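You operate a simulated robot arm through the tools that you are given. There is no shell and no other tool.

You run a simulated two-armed robot. Do the job below in one go: nothing can be reset, and whatever is moved stays where it is left.

JOB
Swap the memory stick in the slot that the display names for the thin yellow-top one, and test again.
Fine: read the display first; supply off for the swap and at the end; the old stick goes in the foam well of its colour; latch the new one.

The check looks at the end state, three seconds after you hand in, the way a careful person would. Anything else that was tipped, shoved, dropped, spilled or broken makes it a failure.

ROBOT AND FRAMES
Two 7-joint arms with fingered hands on one trunk that stands fixed in place. Base frame: the origin is at the foot of the trunk, x ahead of it, y to its left, z up. Readings come in m, rad, newtons and seconds.
The left shoulder is at [0.036, 0.163, 1.088], the right one opposite. Each reaches about 1.215 m from its shoulder. Payload 4 kg a hand.
Tool frame (each hand has its own): the origin (TCP) lies between the finger pads and is the grasp point; the fingertips stand 0.036 m ahead of it; z points along the fingers, y is the line along which they close. The gripper opens to 0.124 m; its body begins 0.042 m behind the TCP. The gripper is a hand of 4 fingers: y runs from the thumb to the fingers, the wrist lies at [-0.015, -0.099, -0.189] in the tool frame, and closing takes about 1.5 s.
Orientation is that of the tool frame in the base frame, as a unit quaternion [w, x, y, z]. With the fingers straight down and the wrist toward the robot, the tool's x, y and z point along [0, 1, 0], [1, 0, 0] and [0, 0, -1] of the base frame.

CONTROLS
- The arms move only by the tool jog_arm. It takes "left_series", "right_series" or both (then of equal length, played together; a hand with none holds still); each is a list of rows, each an object of numbers (a shift or turn left out is 0, a gripper value left out holds the last): "rx", "ry", "rz": the turn, a rotation vector about the tool's x, y, z in units of 8 degrees (1.0 is 8 degrees); "tx", "ty", "tz": the shift along the tool's x, y, z in units of 20 mm (1.0 is 20 mm); "jaw": the finger opening in m, from 0 to 0.124. In form: [{"rx": .., "ry": .., "rz": .., "tx": .., "ty": .., "tz": .., "jaw": ..}, ...]. A call has 1 to 20 rows; each row shifts and turns the commanded pose from where the row before left it, along the tool's axes as they then stand. A call with a number of a shift or a turn outside -1 to 1 is refused whole. A row lasts 0.2 s, in which the tool goes at most 0.05 m and 0.15 rad; a call with a longer step from one row to the next is refused whole, and so is a gripper value outside its range. A pose out of reach is approached as far as the arm can. The call stops where the force on the tool passes 60 N (or 10 N more than at its start, if that is more) or the arm is blocked; 0.2 s more then pass. The fingers move at their own pace (about 0.045 m/s each) and stop on an object; they squeeze with about 32 N. The grip force told is the motor's: it shows also when the fingers shut on nothing. Time passes only in rows, and 0.2 s behind the last, so rows that do not move let the fingers close. The reply holds the time, the measured pose of the TCP, the force on the tool along the base axes, the opening and the grip force, in the units named above and with some noise, with the torque about the TCP (base axes, N m) and any sound that the robot's microphone picked up, and new pictures: "show" is both (left out), scene, wrist or none (wrist: the cameras of the hands that moved).
- Cameras (640 x 400 px; columns grow to the right, rows downward): "scene" is now at [0.1421, 0.0127, 1.3353]; the picture's right is [0.15, -0.99, -0.02], its down [-0.36, -0.04, -0.93] and it looks along [0.92, 0.14, -0.36] (base axes); focal length 374 px, centre (320, 200). "left" rides on the left gripper at [-0.075, -0.086, -0.123] in its tool frame; the picture's right is [-0.70, -0.34, 0.63], its down [0.64, -0.68, 0.35] and it looks along [0.31, 0.65, 0.69] (tool axes); focal length 275 px, centre (320, 200). "right" rides on the right gripper at [0.075, -0.086, -0.123] in its tool frame; the picture's right is [-0.70, 0.34, -0.63], its down [-0.64, -0.68, 0.35] and it looks along [-0.32, 0.65, 0.69] (tool axes); focal length 275 px, centre (320, 200). There is no depth. A picture from a camera that has moved, and an enlarged one, comes with that camera's place and axes in the base frame and with its lens.
- move_column(by): moves the trunk up (or, below 0, down) by that many m; the arms and the scene camera ride with it, the base frame stays. It gives what a move gives, with no picture.
- hand_shape(shape, hand): the hand has 4 fingers and takes this shape, open, in about a second: jaw (thumb against the fingers, like two jaws); tri (thumb and two fingers); tip (a fingertip pinch); poke (one finger out to press); point (the index stretched); flat (the hand flat); cup (the hand cupped); fist (a fist). The gripper value then closes the fingers along that shape, each until it touches; the sizes above hold for jaw. It gives what a move gives, with no picture.
- pan_tilt(pan, tilt): turns the head with the scene camera to pan (to the left, within 1.501 rad either way) and tilt (down, from -0.506 to 1.204), counted from straight ahead of the robot (the tilt from the chest, where the trunk bows). It gives what a move gives, and a new picture of the scene camera.
- enlarge(camera, box): a new picture of the part [left, top, right, bottom] of that camera's present view, enlarged. No time passes.
- close_job(): hands the job in; it is judged then, once.

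Nothing tells you positions but the pictures and the camera data. Unless the task says otherwise, let go and move clear before handing in.

The tools are called after "Emit:" as a command line: name --argument value ..., lists and objects as JSON in quotes. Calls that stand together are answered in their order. jog_arm: Moves the arms, as the interface text tells. Its arguments: {"type":"object","properties":{"left_series":{"type":"array","items":{"type":"object","properties":{"rx":{"type":"number"},"ry":{"type":"number"},"rz":{"type":"number"},"tx":{"type":"number"},"ty":{"type":"number"},"tz":{"type":"number"},"jaw":{"type":"number"}}}},"right_series":{"type":"array","items":{"type":"object","properties":{"rx":{"type":"number"},"ry":{"type":"number"},"rz":{"type":"number"},"tx":{"type":"number"},"ty":{"type":"number"},"tz":{"type":"number"},"jaw":{"type":"number"}}}},"show":{"type":"string","enum":["both","scene","wrist","none"]}},"required":[]} The other tools are called the same way: move_column (by) moves the trunk up or down; hand_shape (shape, hand) gives the hand a shape; pan_tilt (pan, tilt) turns the head that bears the scene camera; enlarge (camera, box) takes an enlarged picture of a part of a camera's view; close_job () hands the job in.

At the start:

```text
t: 0.0
left_ee_pos: [0.6056, 0.4493, 1.1502]
left_orientation: [0.0, 0.707, 0.707, 0.0]
left_wrist_force: [-0.2, -0.3, 0.9]
left_ft_torque: [-0.05, 0.02, 0.0]
left_finger_gap: 0.1238
left_finger_force: 0.0
left_shape: jaw
right_ee_pos: [0.7259, -0.0766, 1.2308]
right_orientation: [0.001, 0.708, 0.706, 0.0]
right_wrist_force: [0.4, 0.1, 0.2]
right_ft_torque: [0.03, 0.01, 0.0]
right_finger_gap: 0.1238
right_finger_force: 0.1
right_shape: jaw
trunk travel left (down, up): [-0.25, 0.228]
head pan, tilt (commanded): [0.148, 0.25]
```

scene: 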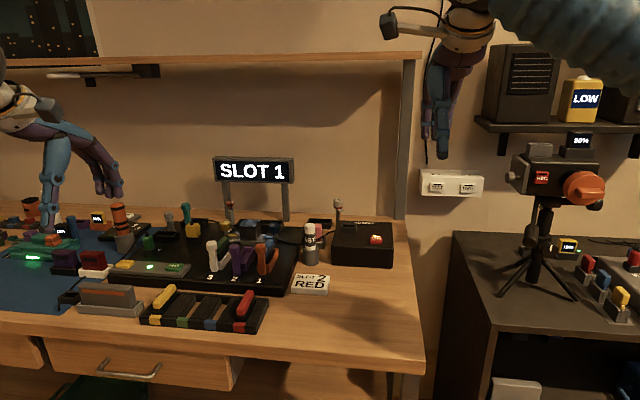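
right: 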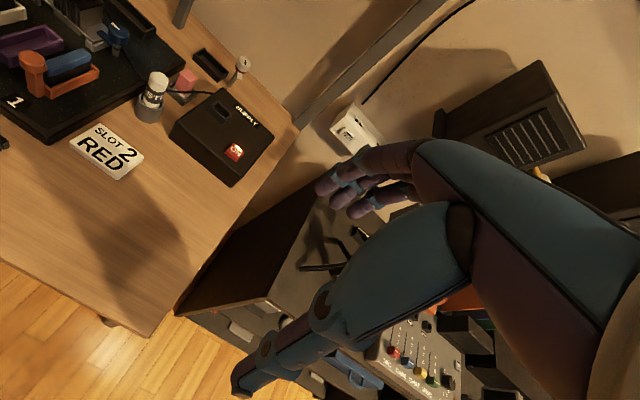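
left: 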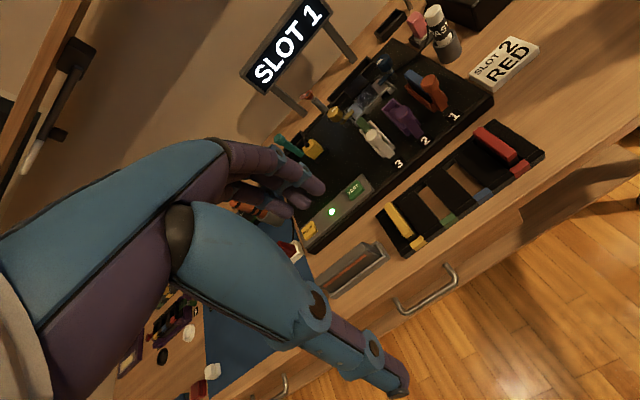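

The display reads SLOT 1, and a card on the bench says "SLOT 2 RED" which contradicts it. I see a board with three latched slots, a foam tray with a yellow and a red stick, and a supply box on the right. I'll take closer looks before moving anything.

Emit:
enlarge --camera "scene" --box '[190, 190, 290, 300]'

Emit:
enlarge --camera "scene" --box '[290, 180, 410, 300]'

Emit:
enlarge --camera "scene" --box '[60, 190, 200, 340]'

Emit:
enlarge --camera "left" --box '[280, 0, 560, 260]'

Emit:
enlarge --camera "right" --box '[0, 0, 300, 200]'

```text
3.64 times, centred on (240, 245) of scene
camera zoom: at [0.1421, 0.0127, 1.3353], right [0.15, -0.99, -0.02], down [-0.36, -0.04, -0.93], along [0.92, 0.14, -0.36], focal length 1359 px, centre (611, 36)
```

zoom: 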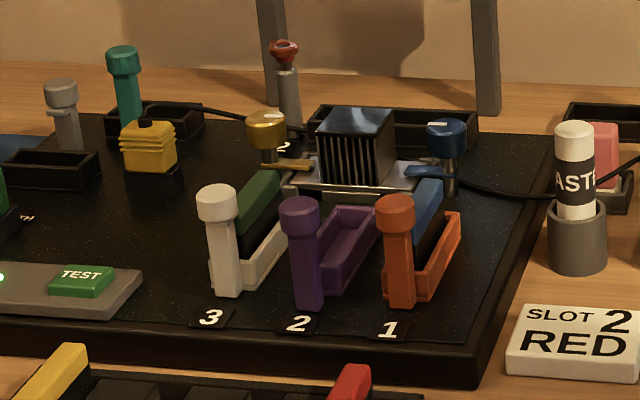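

```text
3.33 times, centred on (350, 240) of scene
camera zoom: at [0.1421, 0.0127, 1.3353], right [0.15, -0.99, -0.02], down [-0.36, -0.04, -0.93], along [0.92, 0.14, -0.36], focal length 1245 px, centre (220, 67)
```

zoom: 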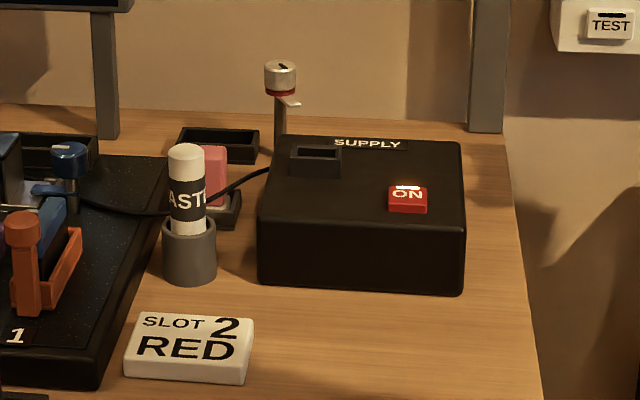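

```text
2.67 times, centred on (130, 265) of scene
camera zoom: at [0.1421, 0.0127, 1.3353], right [0.15, -0.99, -0.02], down [-0.36, -0.04, -0.93], along [0.92, 0.14, -0.36], focal length 996 px, centre (827, 27)
```

zoom: 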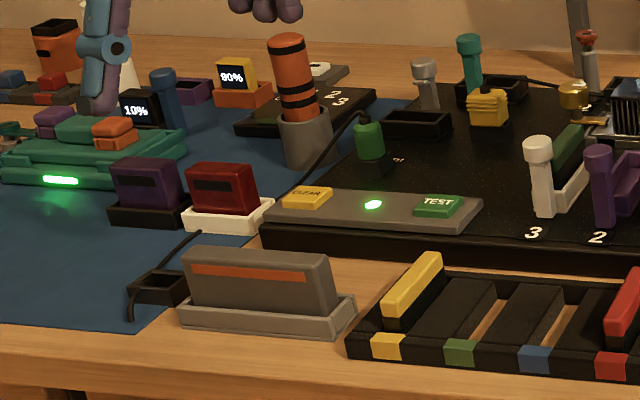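

```text
1.54 times, centred on (420, 130) of left
camera zoom: at [0.52, 0.3734, 1.2755], right [-0.34, -0.7, -0.63], down [-0.68, 0.64, -0.35], along [0.65, 0.31, -0.69], focal length 424 px, centre (166, 308)
```

zoom: 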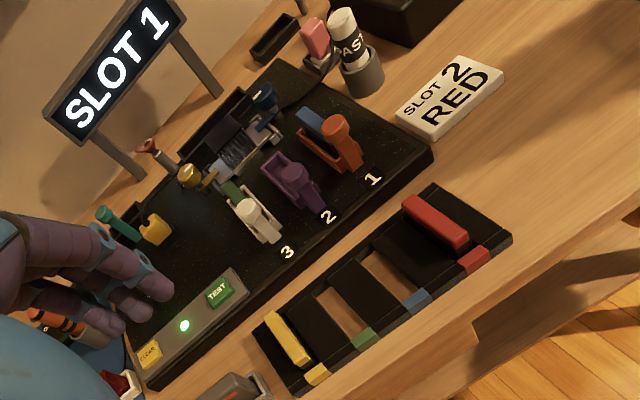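

```text
2.00 times, centred on (150, 100) of right
camera zoom: at [0.64, -0.0032, 1.3553], right [0.34, -0.7, 0.63], down [-0.68, -0.64, -0.35], along [0.65, -0.32, -0.69], focal length 551 px, centre (660, 400)
```

zoom: 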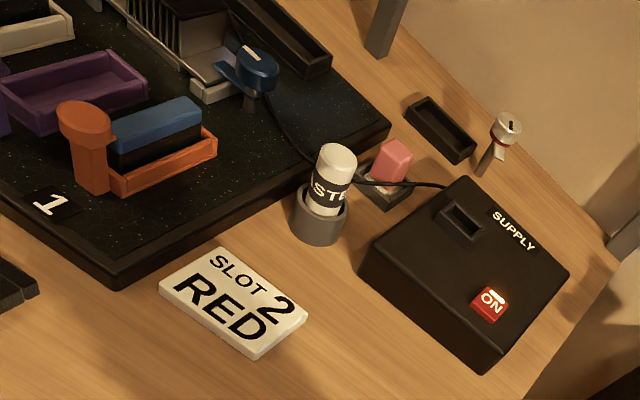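

The display names slot 1 (orange latch), which holds a blue-top stick. The foam tray has wells marked yellow (thin yellow stick inside), green, blue and red (red stick inside). Next I'm looking closer at the latches, the tray and the supply.

Emit:
enlarge --camera "scene" --box '[200, 225, 290, 295]'

Emit:
enlarge --camera "scene" --box '[130, 275, 280, 345]'

Emit:
enlarge --camera "left" --box '[340, 50, 470, 170]'

Emit:
enlarge --camera "left" --box '[370, 110, 560, 260]'

Emit:
enlarge --camera "right" --box '[0, 0, 130, 130]'

Emit:
enlarge --camera "right" --box '[160, 40, 300, 190]'

```text
5.71 times, centred on (245, 260) of scene
camera zoom: at [0.1421, 0.0127, 1.3353], right [0.15, -0.99, -0.02], down [-0.36, -0.04, -0.93], along [0.92, 0.14, -0.36], focal length 2135 px, centre (749, -143)
```

zoom: 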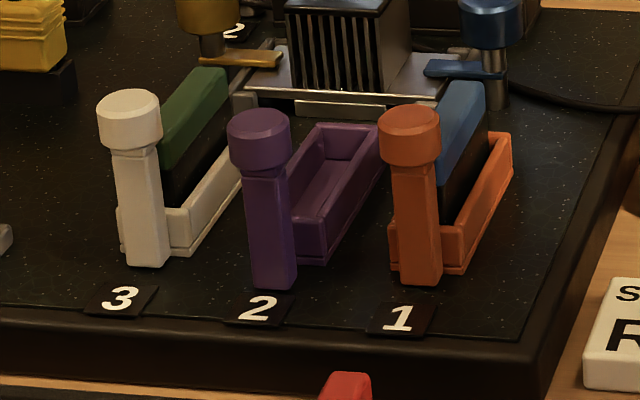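

```text
4.27 times, centred on (205, 310) of scene
camera zoom: at [0.1421, 0.0127, 1.3353], right [0.15, -0.99, -0.02], down [-0.36, -0.04, -0.93], along [0.92, 0.14, -0.36], focal length 1594 px, centre (811, -269)
```

zoom: 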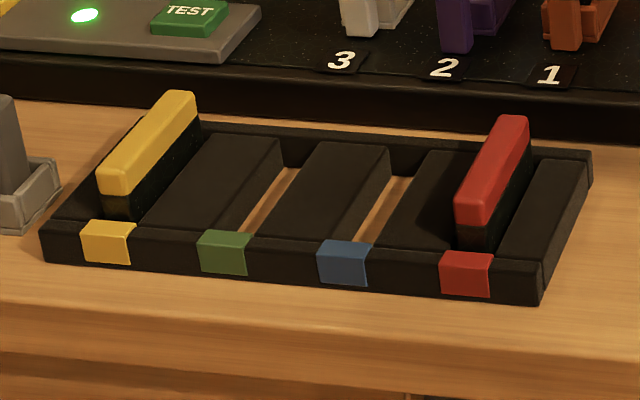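

```text
3.33 times, centred on (405, 110) of left
camera zoom: at [0.52, 0.3734, 1.2755], right [-0.34, -0.7, -0.63], down [-0.68, 0.64, -0.35], along [0.65, 0.31, -0.69], focal length 918 px, centre (37, 500)
```

zoom: 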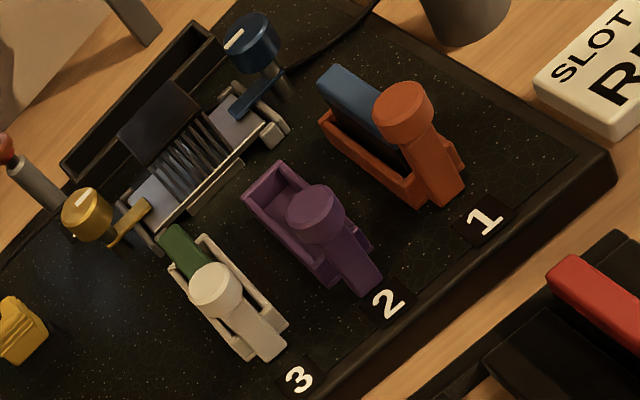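

```text
2.67 times, centred on (465, 185) of left
camera zoom: at [0.52, 0.3734, 1.2755], right [-0.34, -0.7, -0.63], down [-0.68, 0.64, -0.35], along [0.65, 0.31, -0.69], focal length 734 px, centre (-67, 240)
```

zoom: 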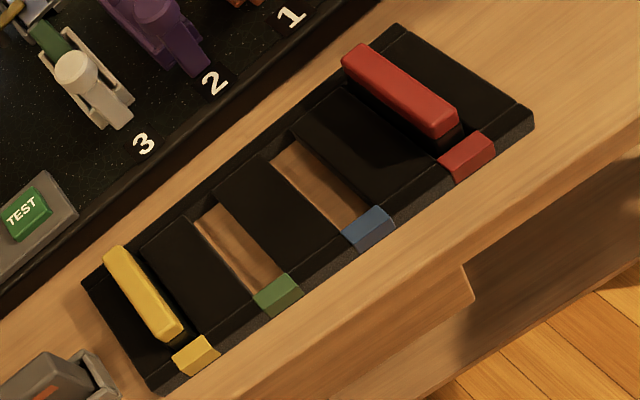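

```text
3.08 times, centred on (65, 65) of right
camera zoom: at [0.64, -0.0032, 1.3553], right [0.34, -0.7, 0.63], down [-0.68, -0.64, -0.35], along [0.65, -0.32, -0.69], focal length 847 px, centre (1105, 615)
```

zoom: 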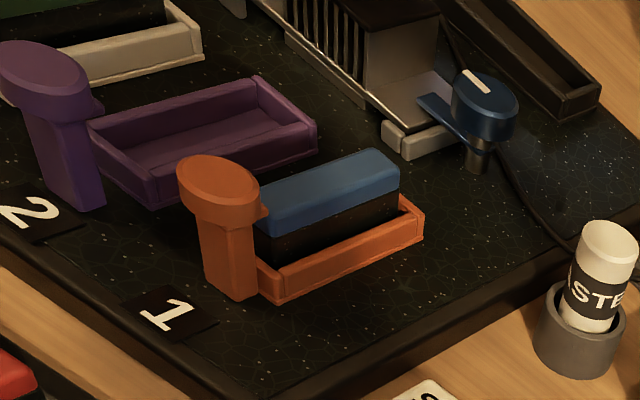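

```text
2.67 times, centred on (230, 115) of right
camera zoom: at [0.64, -0.0032, 1.3553], right [0.34, -0.7, 0.63], down [-0.68, -0.64, -0.35], along [0.65, -0.32, -0.69], focal length 734 px, centre (560, 427)
```

zoom: 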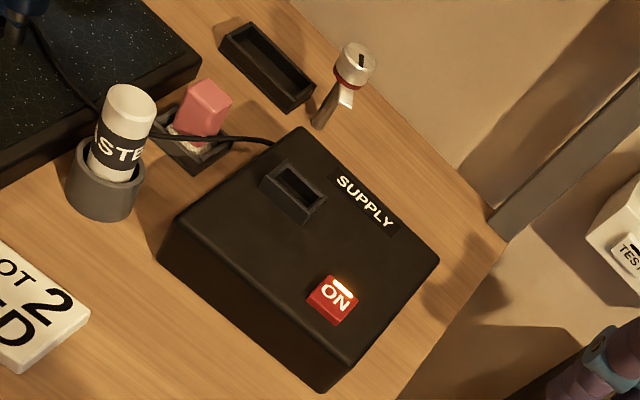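

I measure slot 1's stick at about (0.92, 0.265), top z 0.903, with the orange lever upright. Slot 2 is empty and its purple lever seems tilted slightly toward me. I'll pan the head to check for any other yellow stick and get steeper views of the bench.

Emit:
pan_tilt --pan 0.35 --tilt 0.45

Emit:
enlarge --camera "scene" --box '[0, 100, 320, 300]'

Emit:
enlarge --camera "scene" --box '[240, 100, 480, 250]'

Emit:
enlarge --camera "scene" --box '[200, 180, 400, 300]'

```text
t: 0.7
left_ee_pos: [0.6049, 0.4478, 1.1512]
left_orientation: [0.0, 0.707, 0.708, 0.001]
left_wrist_force: [0.3, 0.4, -0.5]
left_ft_torque: [-0.02, -0.01, 0.01]
left_finger_gap: 0.1237
left_finger_force: 0.1
left_shape: jaw
right_ee_pos: [0.7261, -0.0765, 1.2316]
right_orientation: [0.0, 0.708, 0.706, -0.001]
right_wrist_force: [0.3, 0.6, 0.4]
right_ft_torque: [0.0, -0.03, 0.04]
right_finger_gap: 0.1237
right_finger_force: 0.0
right_shape: jaw
trunk travel left (down, up): [-0.25, 0.228]
head pan, tilt (commanded): [0.351, 0.45]
camera scene: at [0.1338, 0.0304, 1.3175], right [0.34, -0.94, -0.04], down [-0.52, -0.15, -0.84], along [0.79, 0.31, -0.54], focal length 374 px, centre (320, 200)
```

scene: 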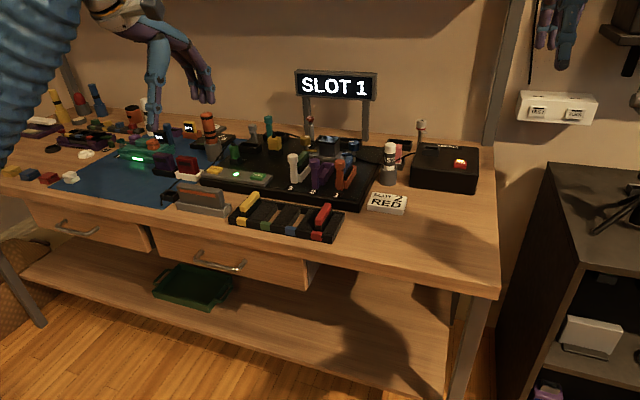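

```text
2.00 times, centred on (160, 200) of scene
camera zoom: at [0.1338, 0.0304, 1.3175], right [0.34, -0.94, -0.04], down [-0.52, -0.15, -0.84], along [0.79, 0.31, -0.54], focal length 747 px, centre (640, 200)
```

zoom: 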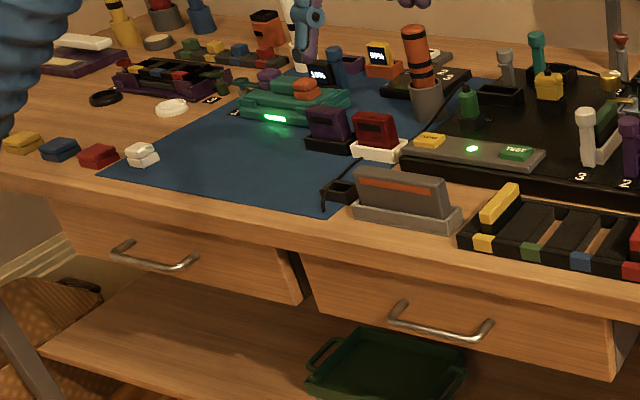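

```text
2.67 times, centred on (360, 175) of scene
camera zoom: at [0.1338, 0.0304, 1.3175], right [0.34, -0.94, -0.04], down [-0.52, -0.15, -0.84], along [0.79, 0.31, -0.54], focal length 996 px, centre (213, 267)
```

zoom: 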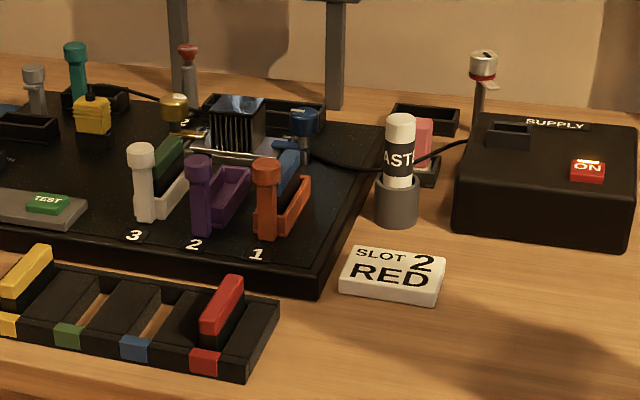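

```text
3.20 times, centred on (300, 240) of scene
camera zoom: at [0.1338, 0.0304, 1.3175], right [0.34, -0.94, -0.04], down [-0.52, -0.15, -0.84], along [0.79, 0.31, -0.54], focal length 1196 px, centre (384, 72)
```

zoom: 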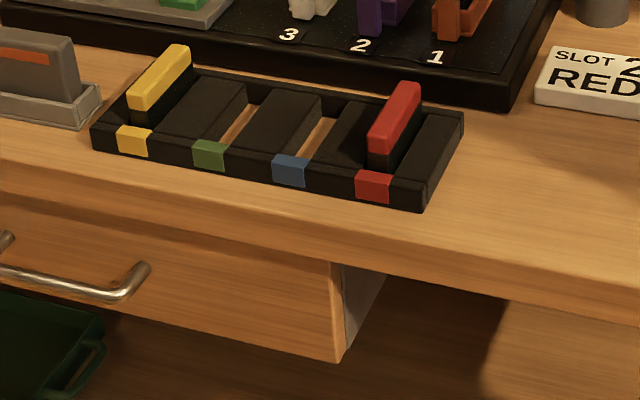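

The thin yellow stick in the tray is the only yellow-top memory stick. First step is turning the supply off with the right hand, so I'm shaping it to poke and looking at where the finger ends up.

Emit:
hand_shape --hand "right" --shape "poke"

Emit:
pan_tilt --pan -0.1 --tilt 0.3

Emit:
enlarge --camera "right" --box '[0, 0, 640, 400]'

```text
t: 1.6
left_ee_pos: [0.6054, 0.4484, 1.1509]
left_orientation: [0.0, 0.707, 0.707, 0.0]
left_wrist_force: [-0.1, 0.7, -0.2]
left_ft_torque: [0.04, 0.01, -0.02]
left_finger_gap: 0.1237
left_finger_force: 0.1
left_shape: jaw
right_ee_pos: [0.7244, -0.0764, 1.2331]
right_orientation: [0.0, 0.708, 0.706, 0.0]
right_wrist_force: [-0.3, -0.4, 0.7]
right_ft_torque: [0.01, -0.01, 0.02]
right_finger_gap: 0.0
right_finger_force: 0.1
right_shape: poke
trunk travel left (down, up): [-0.25, 0.228]
head pan, tilt (commanded): [0.351, 0.45]
```

```text
t: 2.5
left_ee_pos: [0.6047, 0.4485, 1.1515]
left_orientation: [0.0, 0.708, 0.707, 0.0]
left_wrist_force: [0.2, 0.8, 0.2]
left_ft_torque: [0.01, 0.04, -0.01]
left_finger_gap: 0.1239
left_finger_force: 0.1
left_shape: jaw
right_ee_pos: [0.7243, -0.076, 1.2321]
right_orientation: [0.0, 0.708, 0.706, 0.001]
right_wrist_force: [0.2, 0.5, 0.6]
right_ft_torque: [0.0, 0.0, 0.01]
right_finger_gap: 0.0
right_finger_force: 0.0
right_shape: poke
trunk travel left (down, up): [-0.25, 0.228]
head pan, tilt (commanded): [-0.099, 0.3]
camera scene: at [0.142, -0.0103, 1.3304], right [-0.1, -1.0, 0.01], down [-0.41, 0.03, -0.91], along [0.91, -0.09, -0.41], focal length 374 px, centre (320, 200)
```

scene: 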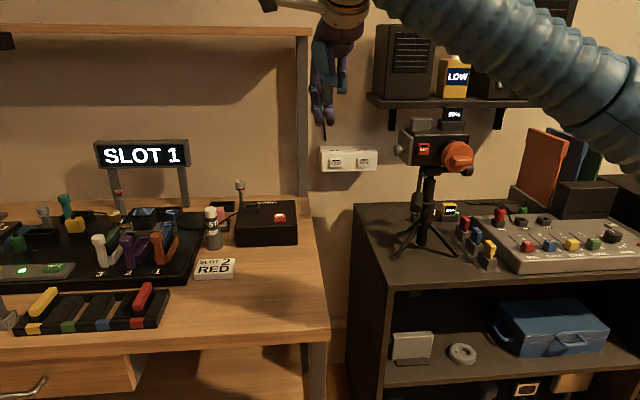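

```text
1.00 times, centred on (320, 200) of right (not enlarged: the box is as wide or as high as the picture)
camera zoom: at [0.64, -0.0032, 1.3553], right [0.34, -0.7, 0.63], down [-0.68, -0.64, -0.35], along [0.65, -0.32, -0.69], focal length 275 px, centre (320, 200)
```

zoom: 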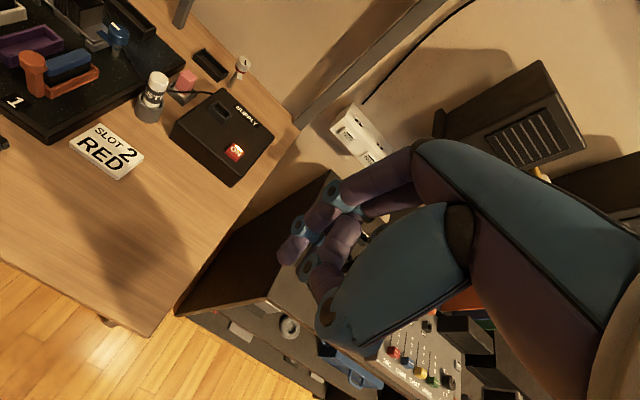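

Emit:
enlarge --camera "scene" --box '[250, 0, 410, 150]'

Emit:
enlarge --camera "right" --box '[240, 130, 440, 330]'

```text
2.67 times, centred on (330, 75) of scene
camera zoom: at [0.142, -0.0103, 1.3304], right [-0.1, -1.0, 0.01], down [-0.41, 0.03, -0.91], along [0.91, -0.09, -0.41], focal length 996 px, centre (293, 533)
```

zoom: 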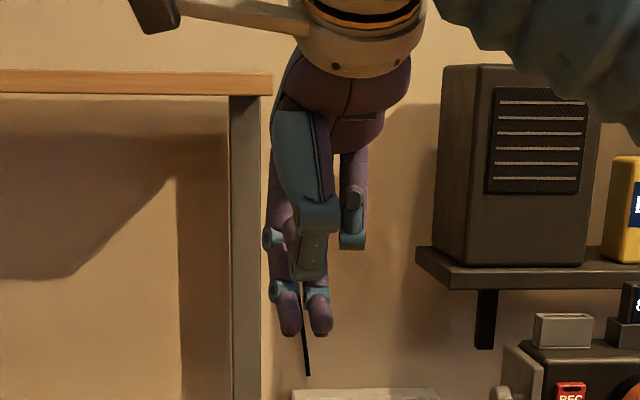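

```text
2.00 times, centred on (340, 230) of right
camera zoom: at [0.64, -0.0032, 1.3553], right [0.34, -0.7, 0.63], down [-0.68, -0.64, -0.35], along [0.65, -0.32, -0.69], focal length 551 px, centre (280, 140)
```

zoom: 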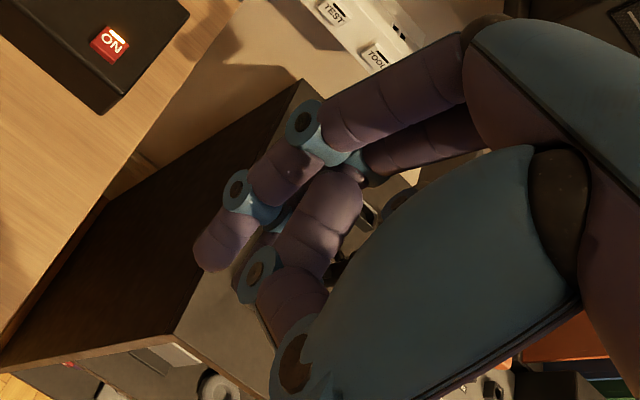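

The right index (with a neighbour fingertip) points down near the tool axis, tips about 0.036 m ahead of the TCP. I'll move it over the ON button at about (1.016, 0.001, 0.890), staying high.

Emit:
jog_arm --right_series '[{"tz": 0.6, "ty": 0.973, "tx": 0.258}, {"tz": 0.6, "ty": 0.973, "tx": 0.258}, {"tz": 0.6, "ty": 0.973, "tx": 0.258}, {"tz": 0.6, "ty": 0.973, "tx": 0.258}, {"tz": 0.6, "ty": 0.973, "tx": 0.258}, {"tz": 0.6, "ty": 0.973, "tx": 0.258}, {"tz": 0.6, "ty": 0.973, "tx": 0.258}, {"tz": 0.6, "ty": 0.973, "tx": 0.258}, {"tz": 0.6, "ty": 0.973, "tx": 0.258}, {"tz": 0.6, "ty": 0.973, "tx": 0.258}, {"tz": 0.6, "ty": 0.973, "tx": 0.258}, {"tz": 0.6, "ty": 0.973, "tx": 0.258}, {"tz": 0.6, "ty": 0.973, "tx": 0.258}, {"tz": 0.6, "ty": 0.973, "tx": 0.258}, {"tz": 0.6, "ty": 0.973, "tx": 0.258}, {}]' --show "both"

```text
t: 5.9
left_ee_pos: [0.6056, 0.4494, 1.1514]
left_orientation: [0.0, 0.707, 0.707, 0.0]
left_wrist_force: [0.1, -0.2, -0.2]
left_ft_torque: [0.01, 0.0, 0.03]
left_finger_gap: 0.1235
left_finger_force: 0.1
left_shape: jaw
right_ee_pos: [1.0199, -0.0002, 1.054]
right_orientation: [0.0, 0.707, 0.707, 0.0]
right_wrist_force: [0.2, 0.4, 0.0]
right_ft_torque: [0.0, 0.01, 0.03]
right_finger_gap: 0.0
right_finger_force: 0.0
right_shape: poke
trunk travel left (down, up): [-0.25, 0.228]
head pan, tilt (commanded): [-0.099, 0.3]
camera scene: at [0.1417, -0.0106, 1.3305], right [-0.1, -0.99, 0.01], down [-0.41, 0.03, -0.91], along [0.91, -0.1, -0.41], focal length 374 px, centre (320, 200)
camera right: at [0.9333, 0.0731, 1.1765], right [0.34, -0.7, 0.63], down [-0.68, -0.64, -0.35], along [0.65, -0.32, -0.69], focal length 275 px, centre (320, 200)
```

scene: 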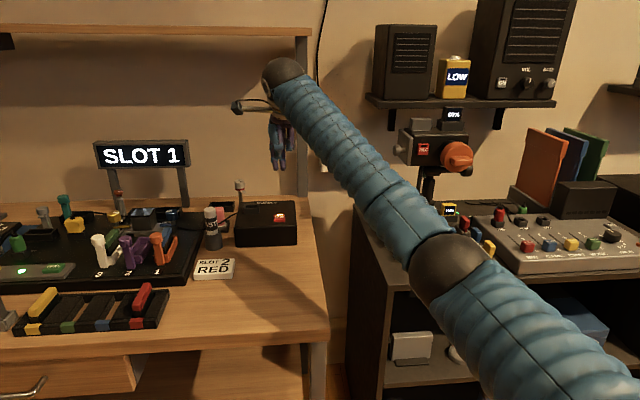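
right: 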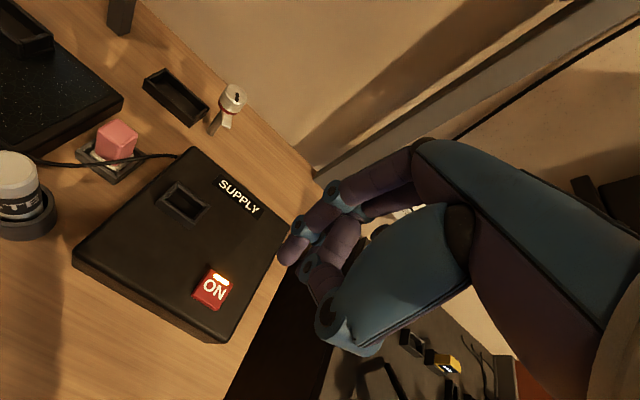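

Emit:
jog_arm --right_series '[{"tz": 0.95, "ty": -0.27, "tx": 0.2}, {"tz": 0.95}, {"tz": 0.95}, {"tz": 0.95}, {"tz": 0.95}, {"tz": 0.9}, {}]' --show "both"

Emit:
enlarge --camera "scene" --box '[220, 130, 340, 260]'

Emit:
enlarge --camera "right" --box '[200, 180, 380, 340]'

```text
t: 7.5
left_ee_pos: [0.6045, 0.4492, 1.1521]
left_orientation: [0.001, 0.707, 0.707, 0.0]
left_wrist_force: [-1.1, 0.0, -0.7]
left_ft_torque: [0.01, -0.02, -0.01]
left_finger_gap: 0.1237
left_finger_force: 0.0
left_shape: jaw
right_ee_pos: [1.0125, 0.0055, 0.9391]
right_orientation: [-0.001, 0.708, 0.706, 0.001]
right_wrist_force: [0.1, -0.6, 0.7]
right_ft_torque: [-0.04, 0.0, 0.0]
right_finger_gap: 0.0
right_finger_force: 0.1
right_shape: poke
trunk travel left (down, up): [-0.25, 0.228]
head pan, tilt (commanded): [-0.099, 0.3]
camera scene: at [0.1419, -0.0103, 1.3305], right [-0.1, -0.99, 0.01], down [-0.41, 0.03, -0.91], along [0.91, -0.1, -0.41], focal length 374 px, centre (320, 200)
camera right: at [0.9274, 0.0787, 1.0619], right [0.34, -0.7, 0.63], down [-0.68, -0.64, -0.35], along [0.65, -0.32, -0.69], focal length 275 px, centre (320, 200)
```

scene: 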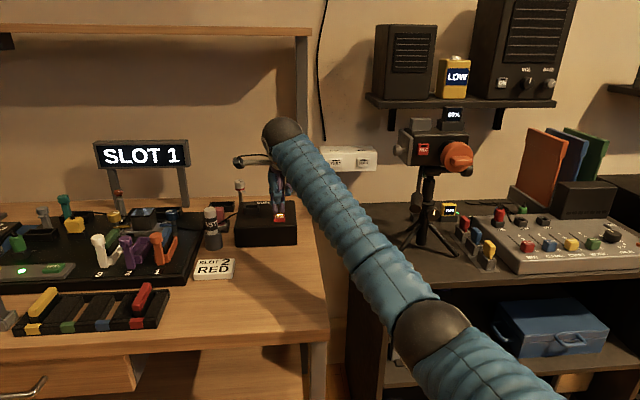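
right: 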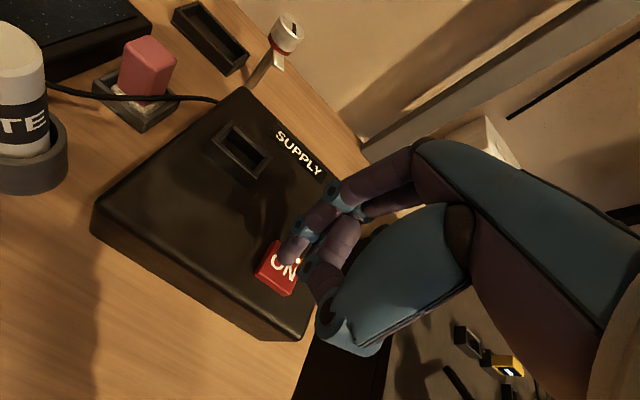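

```text
3.08 times, centred on (280, 195) of scene
camera zoom: at [0.1419, -0.0103, 1.3305], right [-0.1, -0.99, 0.01], down [-0.41, 0.03, -0.91], along [0.91, -0.1, -0.41], focal length 1150 px, centre (443, 215)
```

zoom: 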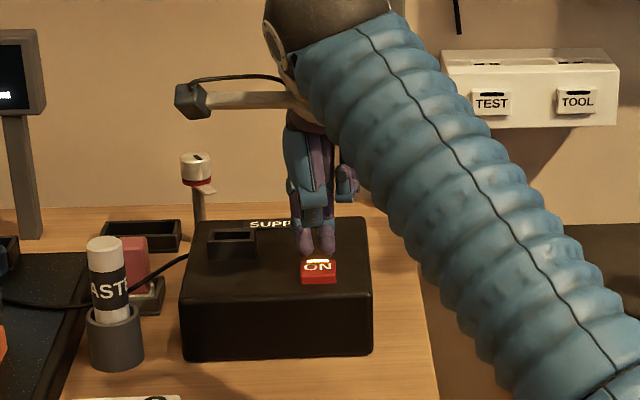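

```text
2.50 times, centred on (290, 260) of right
camera zoom: at [0.9274, 0.0787, 1.0619], right [0.34, -0.7, 0.63], down [-0.68, -0.64, -0.35], along [0.65, -0.32, -0.69], focal length 688 px, centre (395, 50)
```

zoom: 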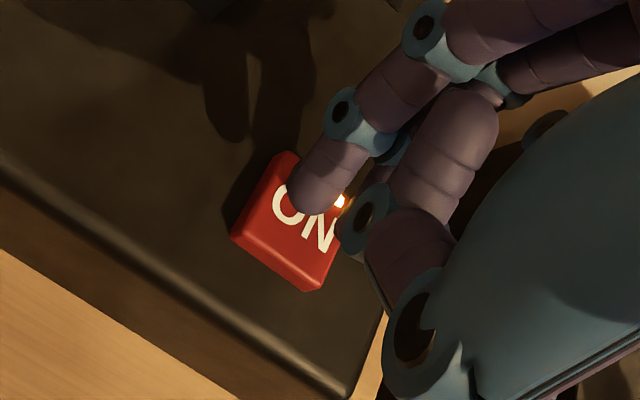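

The fingertips hover just above the ON button. I'll press in small steps, then come back up.

Emit:
jog_arm --right_series '[{"tz": 0.2}, {"tz": 0.2}, {"tz": 0.2}, {"tz": 0.1}]' --show "wrist"

Emit:
enlarge --camera "scene" --box '[80, 130, 340, 280]'

```text
t: 8.5
left_ee_pos: [0.6056, 0.4484, 1.151]
left_orientation: [0.0, 0.707, 0.707, 0.0]
left_wrist_force: [-0.3, -0.7, -0.4]
left_ft_torque: [-0.01, 0.05, -0.03]
left_finger_gap: 0.1238
left_finger_force: 0.1
left_shape: jaw
right_ee_pos: [1.013, 0.0056, 0.9255]
right_orientation: [0.001, 0.707, 0.707, 0.0]
right_wrist_force: [-0.6, -0.4, 1.3]
right_ft_torque: [0.01, 0.0, 0.01]
right_finger_gap: 0.0
right_finger_force: 0.0
right_shape: poke
trunk travel left (down, up): [-0.25, 0.228]
head pan, tilt (commanded): [-0.099, 0.3]
heard: click
camera right: at [0.9273, 0.0787, 1.0484], right [0.34, -0.7, 0.63], down [-0.68, -0.64, -0.35], along [0.65, -0.32, -0.69], focal length 275 px, centre (320, 200)
```

right: 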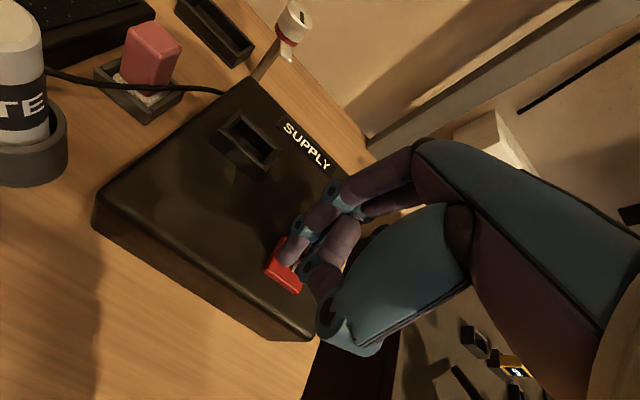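

```text
2.46 times, centred on (210, 205) of scene
camera zoom: at [0.1419, -0.0102, 1.3305], right [-0.1, -0.99, 0.01], down [-0.41, 0.03, -0.91], along [0.91, -0.1, -0.41], focal length 920 px, centre (591, 188)
```

zoom: 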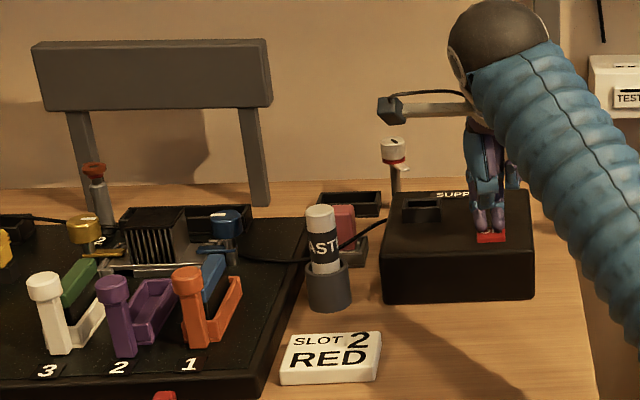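

A click sounded and the display is dark, so the supply is off. I'll raise the right hand straight up and check the button.

Emit:
jog_arm --right_series '[{"tz": -0.3}, {"tz": -0.6}, {"tz": -1}, {"tz": -1}, {"tz": -1}, {"tz": -1}, {"tz": -1}, {}]' --show "wrist"

Emit:
enlarge --camera "right" --box '[0, 0, 300, 300]'

Emit:
enlarge --camera "scene" --box '[60, 190, 220, 300]'

```text
t: 10.3
left_ee_pos: [0.6067, 0.4483, 1.1515]
left_orientation: [0.0, 0.706, 0.708, -0.001]
left_wrist_force: [0.9, 0.3, 1.1]
left_ft_torque: [-0.01, 0.01, 0.0]
left_finger_gap: 0.1238
left_finger_force: 0.1
left_shape: jaw
right_ee_pos: [1.0107, 0.0049, 1.0437]
right_orientation: [-0.001, 0.708, 0.706, 0.0]
right_wrist_force: [0.0, -0.2, 0.0]
right_ft_torque: [-0.04, 0.01, 0.0]
right_finger_gap: 0.0
right_finger_force: 0.1
right_shape: poke
trunk travel left (down, up): [-0.25, 0.228]
head pan, tilt (commanded): [-0.099, 0.3]
camera right: at [0.9257, 0.0777, 1.167], right [0.34, -0.7, 0.63], down [-0.68, -0.64, -0.35], along [0.65, -0.32, -0.69], focal length 275 px, centre (320, 200)
```

right: 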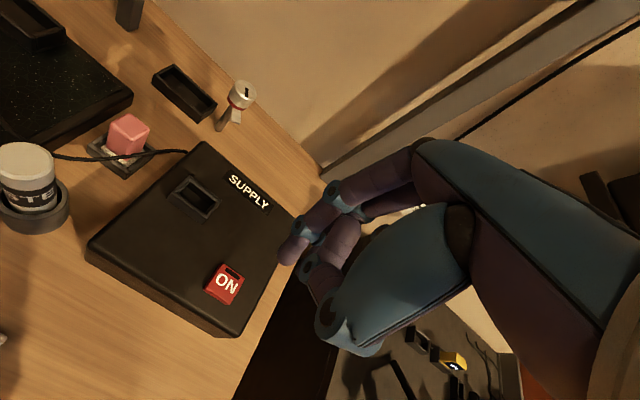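

```text
1.33 times, centred on (150, 150) of right
camera zoom: at [0.9257, 0.0777, 1.167], right [0.34, -0.7, 0.63], down [-0.68, -0.64, -0.35], along [0.65, -0.32, -0.69], focal length 367 px, centre (547, 267)
```

zoom: 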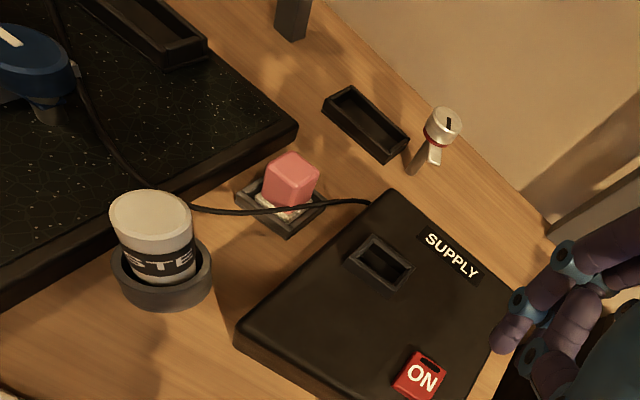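

```text
3.64 times, centred on (140, 245) of scene
camera zoom: at [0.1424, -0.0104, 1.3303], right [-0.1, -0.99, 0.01], down [-0.41, 0.03, -0.91], along [0.91, -0.1, -0.41], focal length 1359 px, centre (974, 36)
```

zoom: 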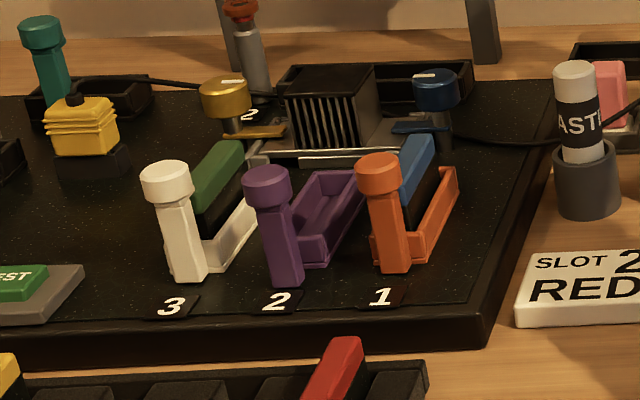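

The supply is off (button light out). Next I'm turning the left hand 90° so its fingers close across a stick's thickness, which also moves its camera for a close look at the latches.

Emit:
jog_arm --left_series '[{"rz": 1}, {"rz": 1}, {"rz": 1}, {"rz": 1}, {"rz": 1}, {"rz": 1}, {"rz": 1}, {"rz": 1}, {"rz": 1}, {"rz": 1}, {"rz": 1}, {"rz": 0.25}, {}]' --show "both"

```text
t: 13.1
left_ee_pos: [0.6042, 0.4506, 1.1511]
left_orientation: [-0.001, 1.0, -0.001, 0.0]
left_wrist_force: [0.0, 0.1, -1.1]
left_ft_torque: [0.02, 0.01, 0.01]
left_finger_gap: 0.1239
left_finger_force: 0.1
left_shape: jaw
right_ee_pos: [1.0103, 0.0041, 1.0437]
right_orientation: [0.0, 0.708, 0.706, 0.0]
right_wrist_force: [-0.4, -0.2, -0.5]
right_ft_torque: [-0.02, 0.01, 0.01]
right_finger_gap: 0.0
right_finger_force: 0.1
right_shape: poke
trunk travel left (down, up): [-0.25, 0.228]
head pan, tilt (commanded): [-0.099, 0.3]
camera scene: at [0.1422, -0.0103, 1.3304], right [-0.1, -0.99, 0.01], down [-0.41, 0.03, -0.91], along [0.91, -0.1, -0.41], focal length 374 px, centre (320, 200)
camera left: at [0.5309, 0.5343, 1.2752], right [-0.7, 0.34, -0.63], down [0.65, 0.68, -0.35], along [0.31, -0.65, -0.69], focal length 275 px, centre (320, 200)
```

scene: 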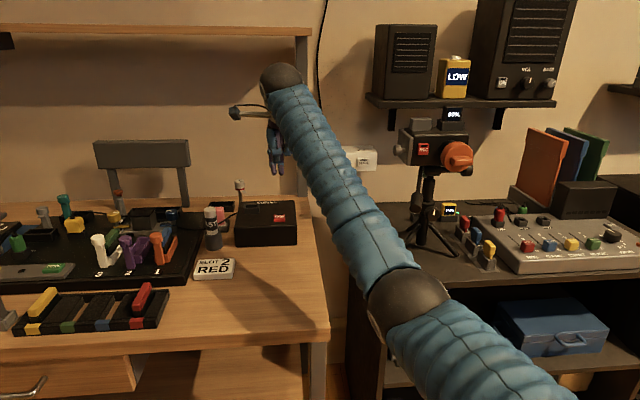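
left: 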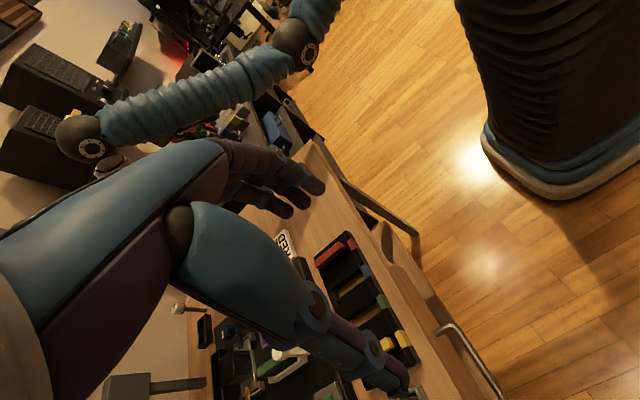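

Lever geometry suggests the latch must be drawn toward me to open. I'll bring the right (poke) hand over beside the orange lever, staying above everything, to look at the latch closely.

Emit:
jog_arm --right_series '[{"tx": 0.925, "ty": -0.358}, {"tx": 0.925, "ty": -0.358}, {"tx": 0.925, "ty": -0.358}, {"tx": 0.925, "ty": -0.358}, {"tx": 0.925, "ty": -0.358}, {"tx": 0.925, "ty": -0.358}, {"tx": 0.925, "ty": -0.358}, {"tx": 0.925, "ty": -0.358}, {"tx": 0.925, "ty": -0.358}, {"tx": 0.925, "ty": -0.358}, {"tx": 0.925, "ty": -0.358}, {"tx": 0.925, "ty": -0.358}, {"tx": 0.925, "ty": -0.358}, {"tx": 0.925, "ty": -0.358}, {}]' --show "both"

Emit:
enlarge --camera "right" --box '[60, 60, 360, 360]'

```text
t: 16.3
left_ee_pos: [0.6053, 0.4485, 1.1502]
left_orientation: [0.0, 1.0, 0.0, -0.001]
left_wrist_force: [-0.3, 0.5, -0.2]
left_ft_torque: [0.0, -0.01, 0.03]
left_finger_gap: 0.1236
left_finger_force: 0.0
left_shape: jaw
right_ee_pos: [0.9106, 0.264, 1.0435]
right_orientation: [0.0, 0.708, 0.707, 0.0]
right_wrist_force: [-1.4, -0.4, 1.2]
right_ft_torque: [0.0, -0.01, 0.02]
right_finger_gap: 0.0001
right_finger_force: 0.0
right_shape: poke
trunk travel left (down, up): [-0.25, 0.228]
head pan, tilt (commanded): [-0.099, 0.3]
camera scene: at [0.1423, -0.0103, 1.3304], right [-0.1, -0.99, 0.01], down [-0.41, 0.03, -0.91], along [0.91, -0.1, -0.41], focal length 374 px, centre (320, 200)
camera right: at [0.8249, 0.338, 1.1669], right [0.34, -0.7, 0.63], down [-0.68, -0.64, -0.35], along [0.65, -0.32, -0.69], focal length 275 px, centre (320, 200)
```

scene: 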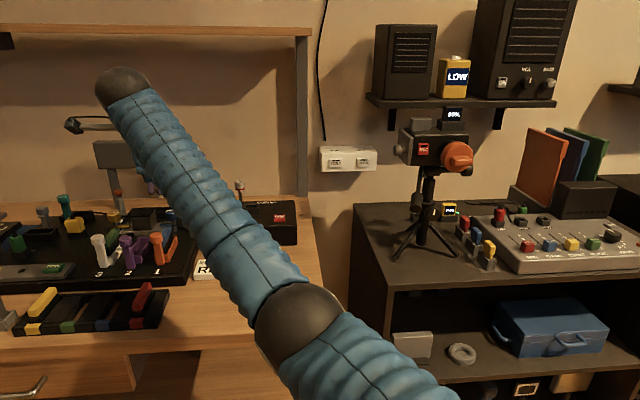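
right: 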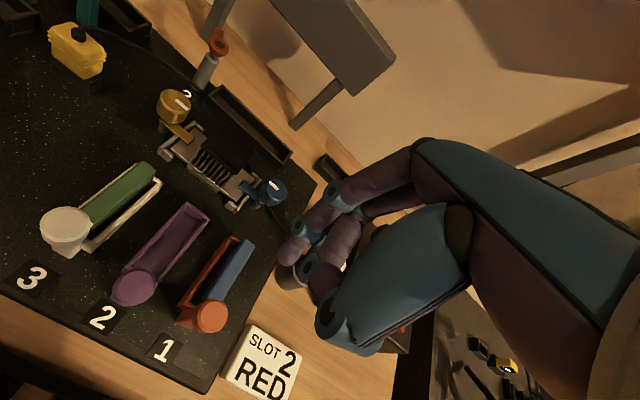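

```text
1.33 times, centred on (210, 210) of right
camera zoom: at [0.8249, 0.338, 1.1669], right [0.34, -0.7, 0.63], down [-0.68, -0.64, -0.35], along [0.65, -0.32, -0.69], focal length 367 px, centre (467, 187)
```

zoom: 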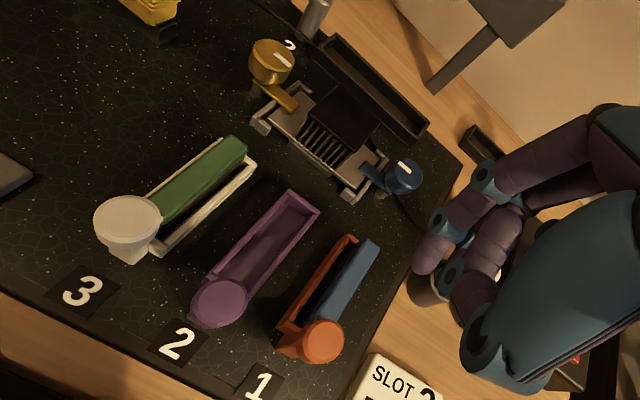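

Emit:
enlarge --camera "right" --box '[100, 190, 290, 345]'

Emit:
enlarge --camera "right" --box '[165, 220, 265, 340]'

Emit:
enlarge --camera "scene" --box '[80, 200, 200, 300]'

```text
2.58 times, centred on (195, 268) of right
camera zoom: at [0.8249, 0.338, 1.1669], right [0.34, -0.7, 0.63], down [-0.68, -0.64, -0.35], along [0.65, -0.32, -0.69], focal length 710 px, centre (643, 26)
```

zoom: 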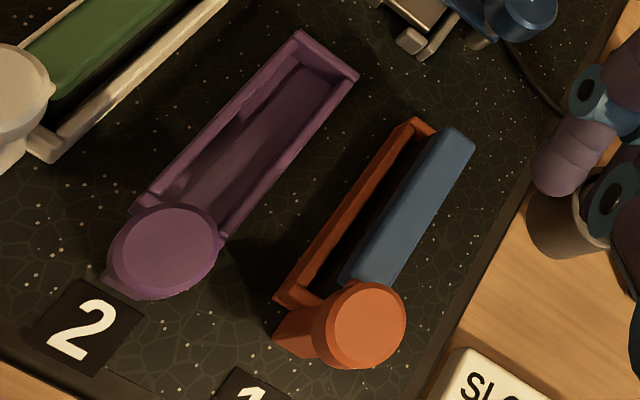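

```text
3.33 times, centred on (215, 280) of right
camera zoom: at [0.8249, 0.338, 1.1669], right [0.34, -0.7, 0.63], down [-0.68, -0.64, -0.35], along [0.65, -0.32, -0.69], focal length 918 px, centre (670, -67)
```

zoom: 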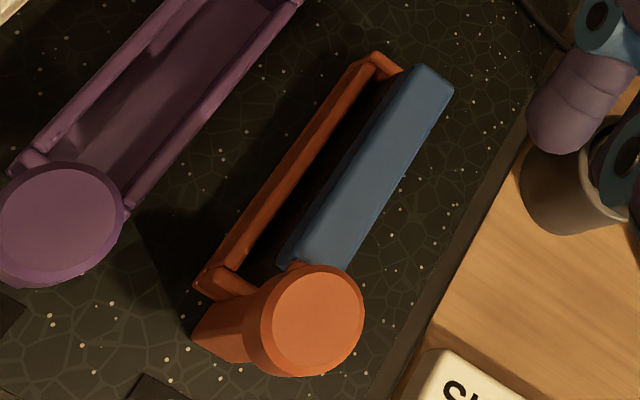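

```text
4.00 times, centred on (140, 250) of scene
camera zoom: at [0.1423, -0.0103, 1.3304], right [-0.1, -0.99, 0.01], down [-0.41, 0.03, -0.91], along [0.91, -0.1, -0.41], focal length 1494 px, centre (1040, 0)
```

zoom: 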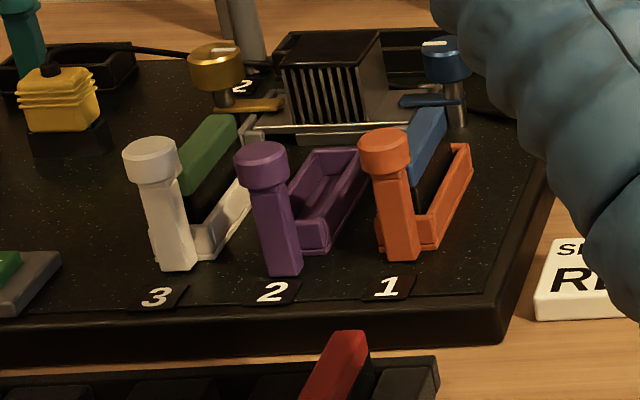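

The orange knob sits at about (0.876, 0.267), top z 0.929, overhanging the near end of the blue stick; slot 2's latch is about 10 mm nearer me, which I take as the open position. I'll lower the right fingertips just behind the orange knob, above the stick.

Emit:
jog_arm --right_series '[{"tx": 0.08, "ty": -0.23, "tz": 0.9}, {"tz": 0.9}, {"tz": 0.9}, {"tz": 0.9}, {"tz": 0.7}, {}]' --show "both"

Emit:
enlarge --camera "right" --box '[180, 200, 340, 360]'

Emit:
enlarge --camera "scene" --box '[80, 170, 200, 280]'

```text
t: 17.7
left_ee_pos: [0.6042, 0.4494, 1.1515]
left_orientation: [0.0, 1.0, -0.001, 0.001]
left_wrist_force: [-1.5, 0.4, -1.0]
left_ft_torque: [0.02, -0.01, 0.02]
left_finger_gap: 0.1239
left_finger_force: 0.1
left_shape: jaw
right_ee_pos: [0.9069, 0.2668, 0.9595]
right_orientation: [0.0, 0.708, 0.706, -0.001]
right_wrist_force: [-0.6, 0.3, 0.4]
right_ft_torque: [0.0, -0.02, 0.0]
right_finger_gap: 0.0
right_finger_force: 0.1
right_shape: poke
trunk travel left (down, up): [-0.25, 0.228]
head pan, tilt (commanded): [-0.099, 0.3]
camera scene: at [0.1419, -0.0101, 1.3305], right [-0.1, -0.99, 0.01], down [-0.41, 0.03, -0.91], along [0.91, -0.1, -0.41], focal length 374 px, centre (320, 200)
camera right: at [0.8207, 0.3401, 1.0824], right [0.34, -0.7, 0.63], down [-0.68, -0.64, -0.35], along [0.65, -0.32, -0.69], focal length 275 px, centre (320, 200)
```

scene: 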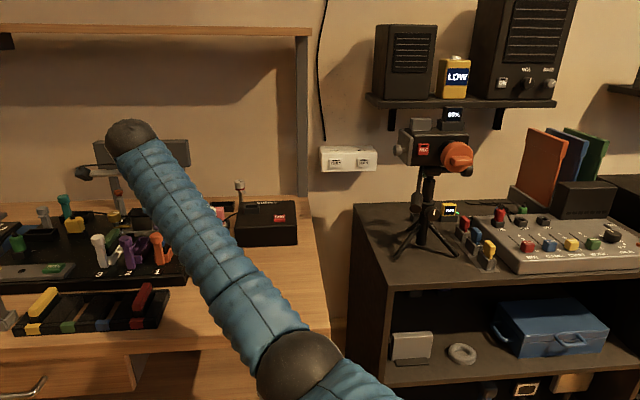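
right: 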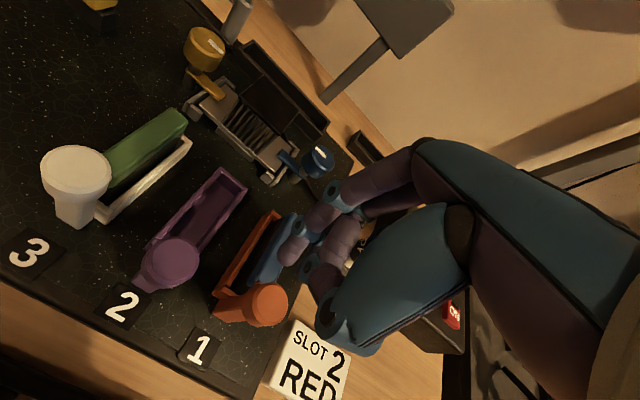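

```text
2.50 times, centred on (260, 280) of right
camera zoom: at [0.8207, 0.3401, 1.0824], right [0.34, -0.7, 0.63], down [-0.68, -0.64, -0.35], along [0.65, -0.32, -0.69], focal length 688 px, centre (470, 0)
```

zoom: 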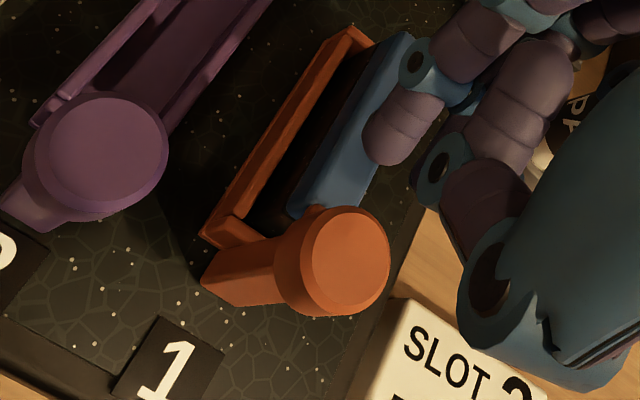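

```text
3.64 times, centred on (140, 225) of scene
camera zoom: at [0.1419, -0.0101, 1.3305], right [-0.1, -0.99, 0.01], down [-0.41, 0.03, -0.91], along [0.91, -0.1, -0.41], focal length 1359 px, centre (974, 109)
```

zoom: 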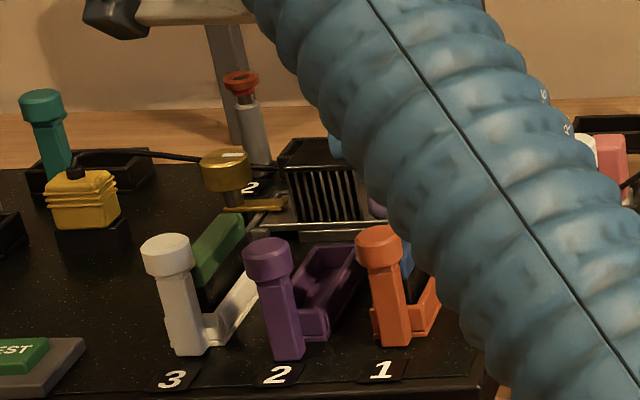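

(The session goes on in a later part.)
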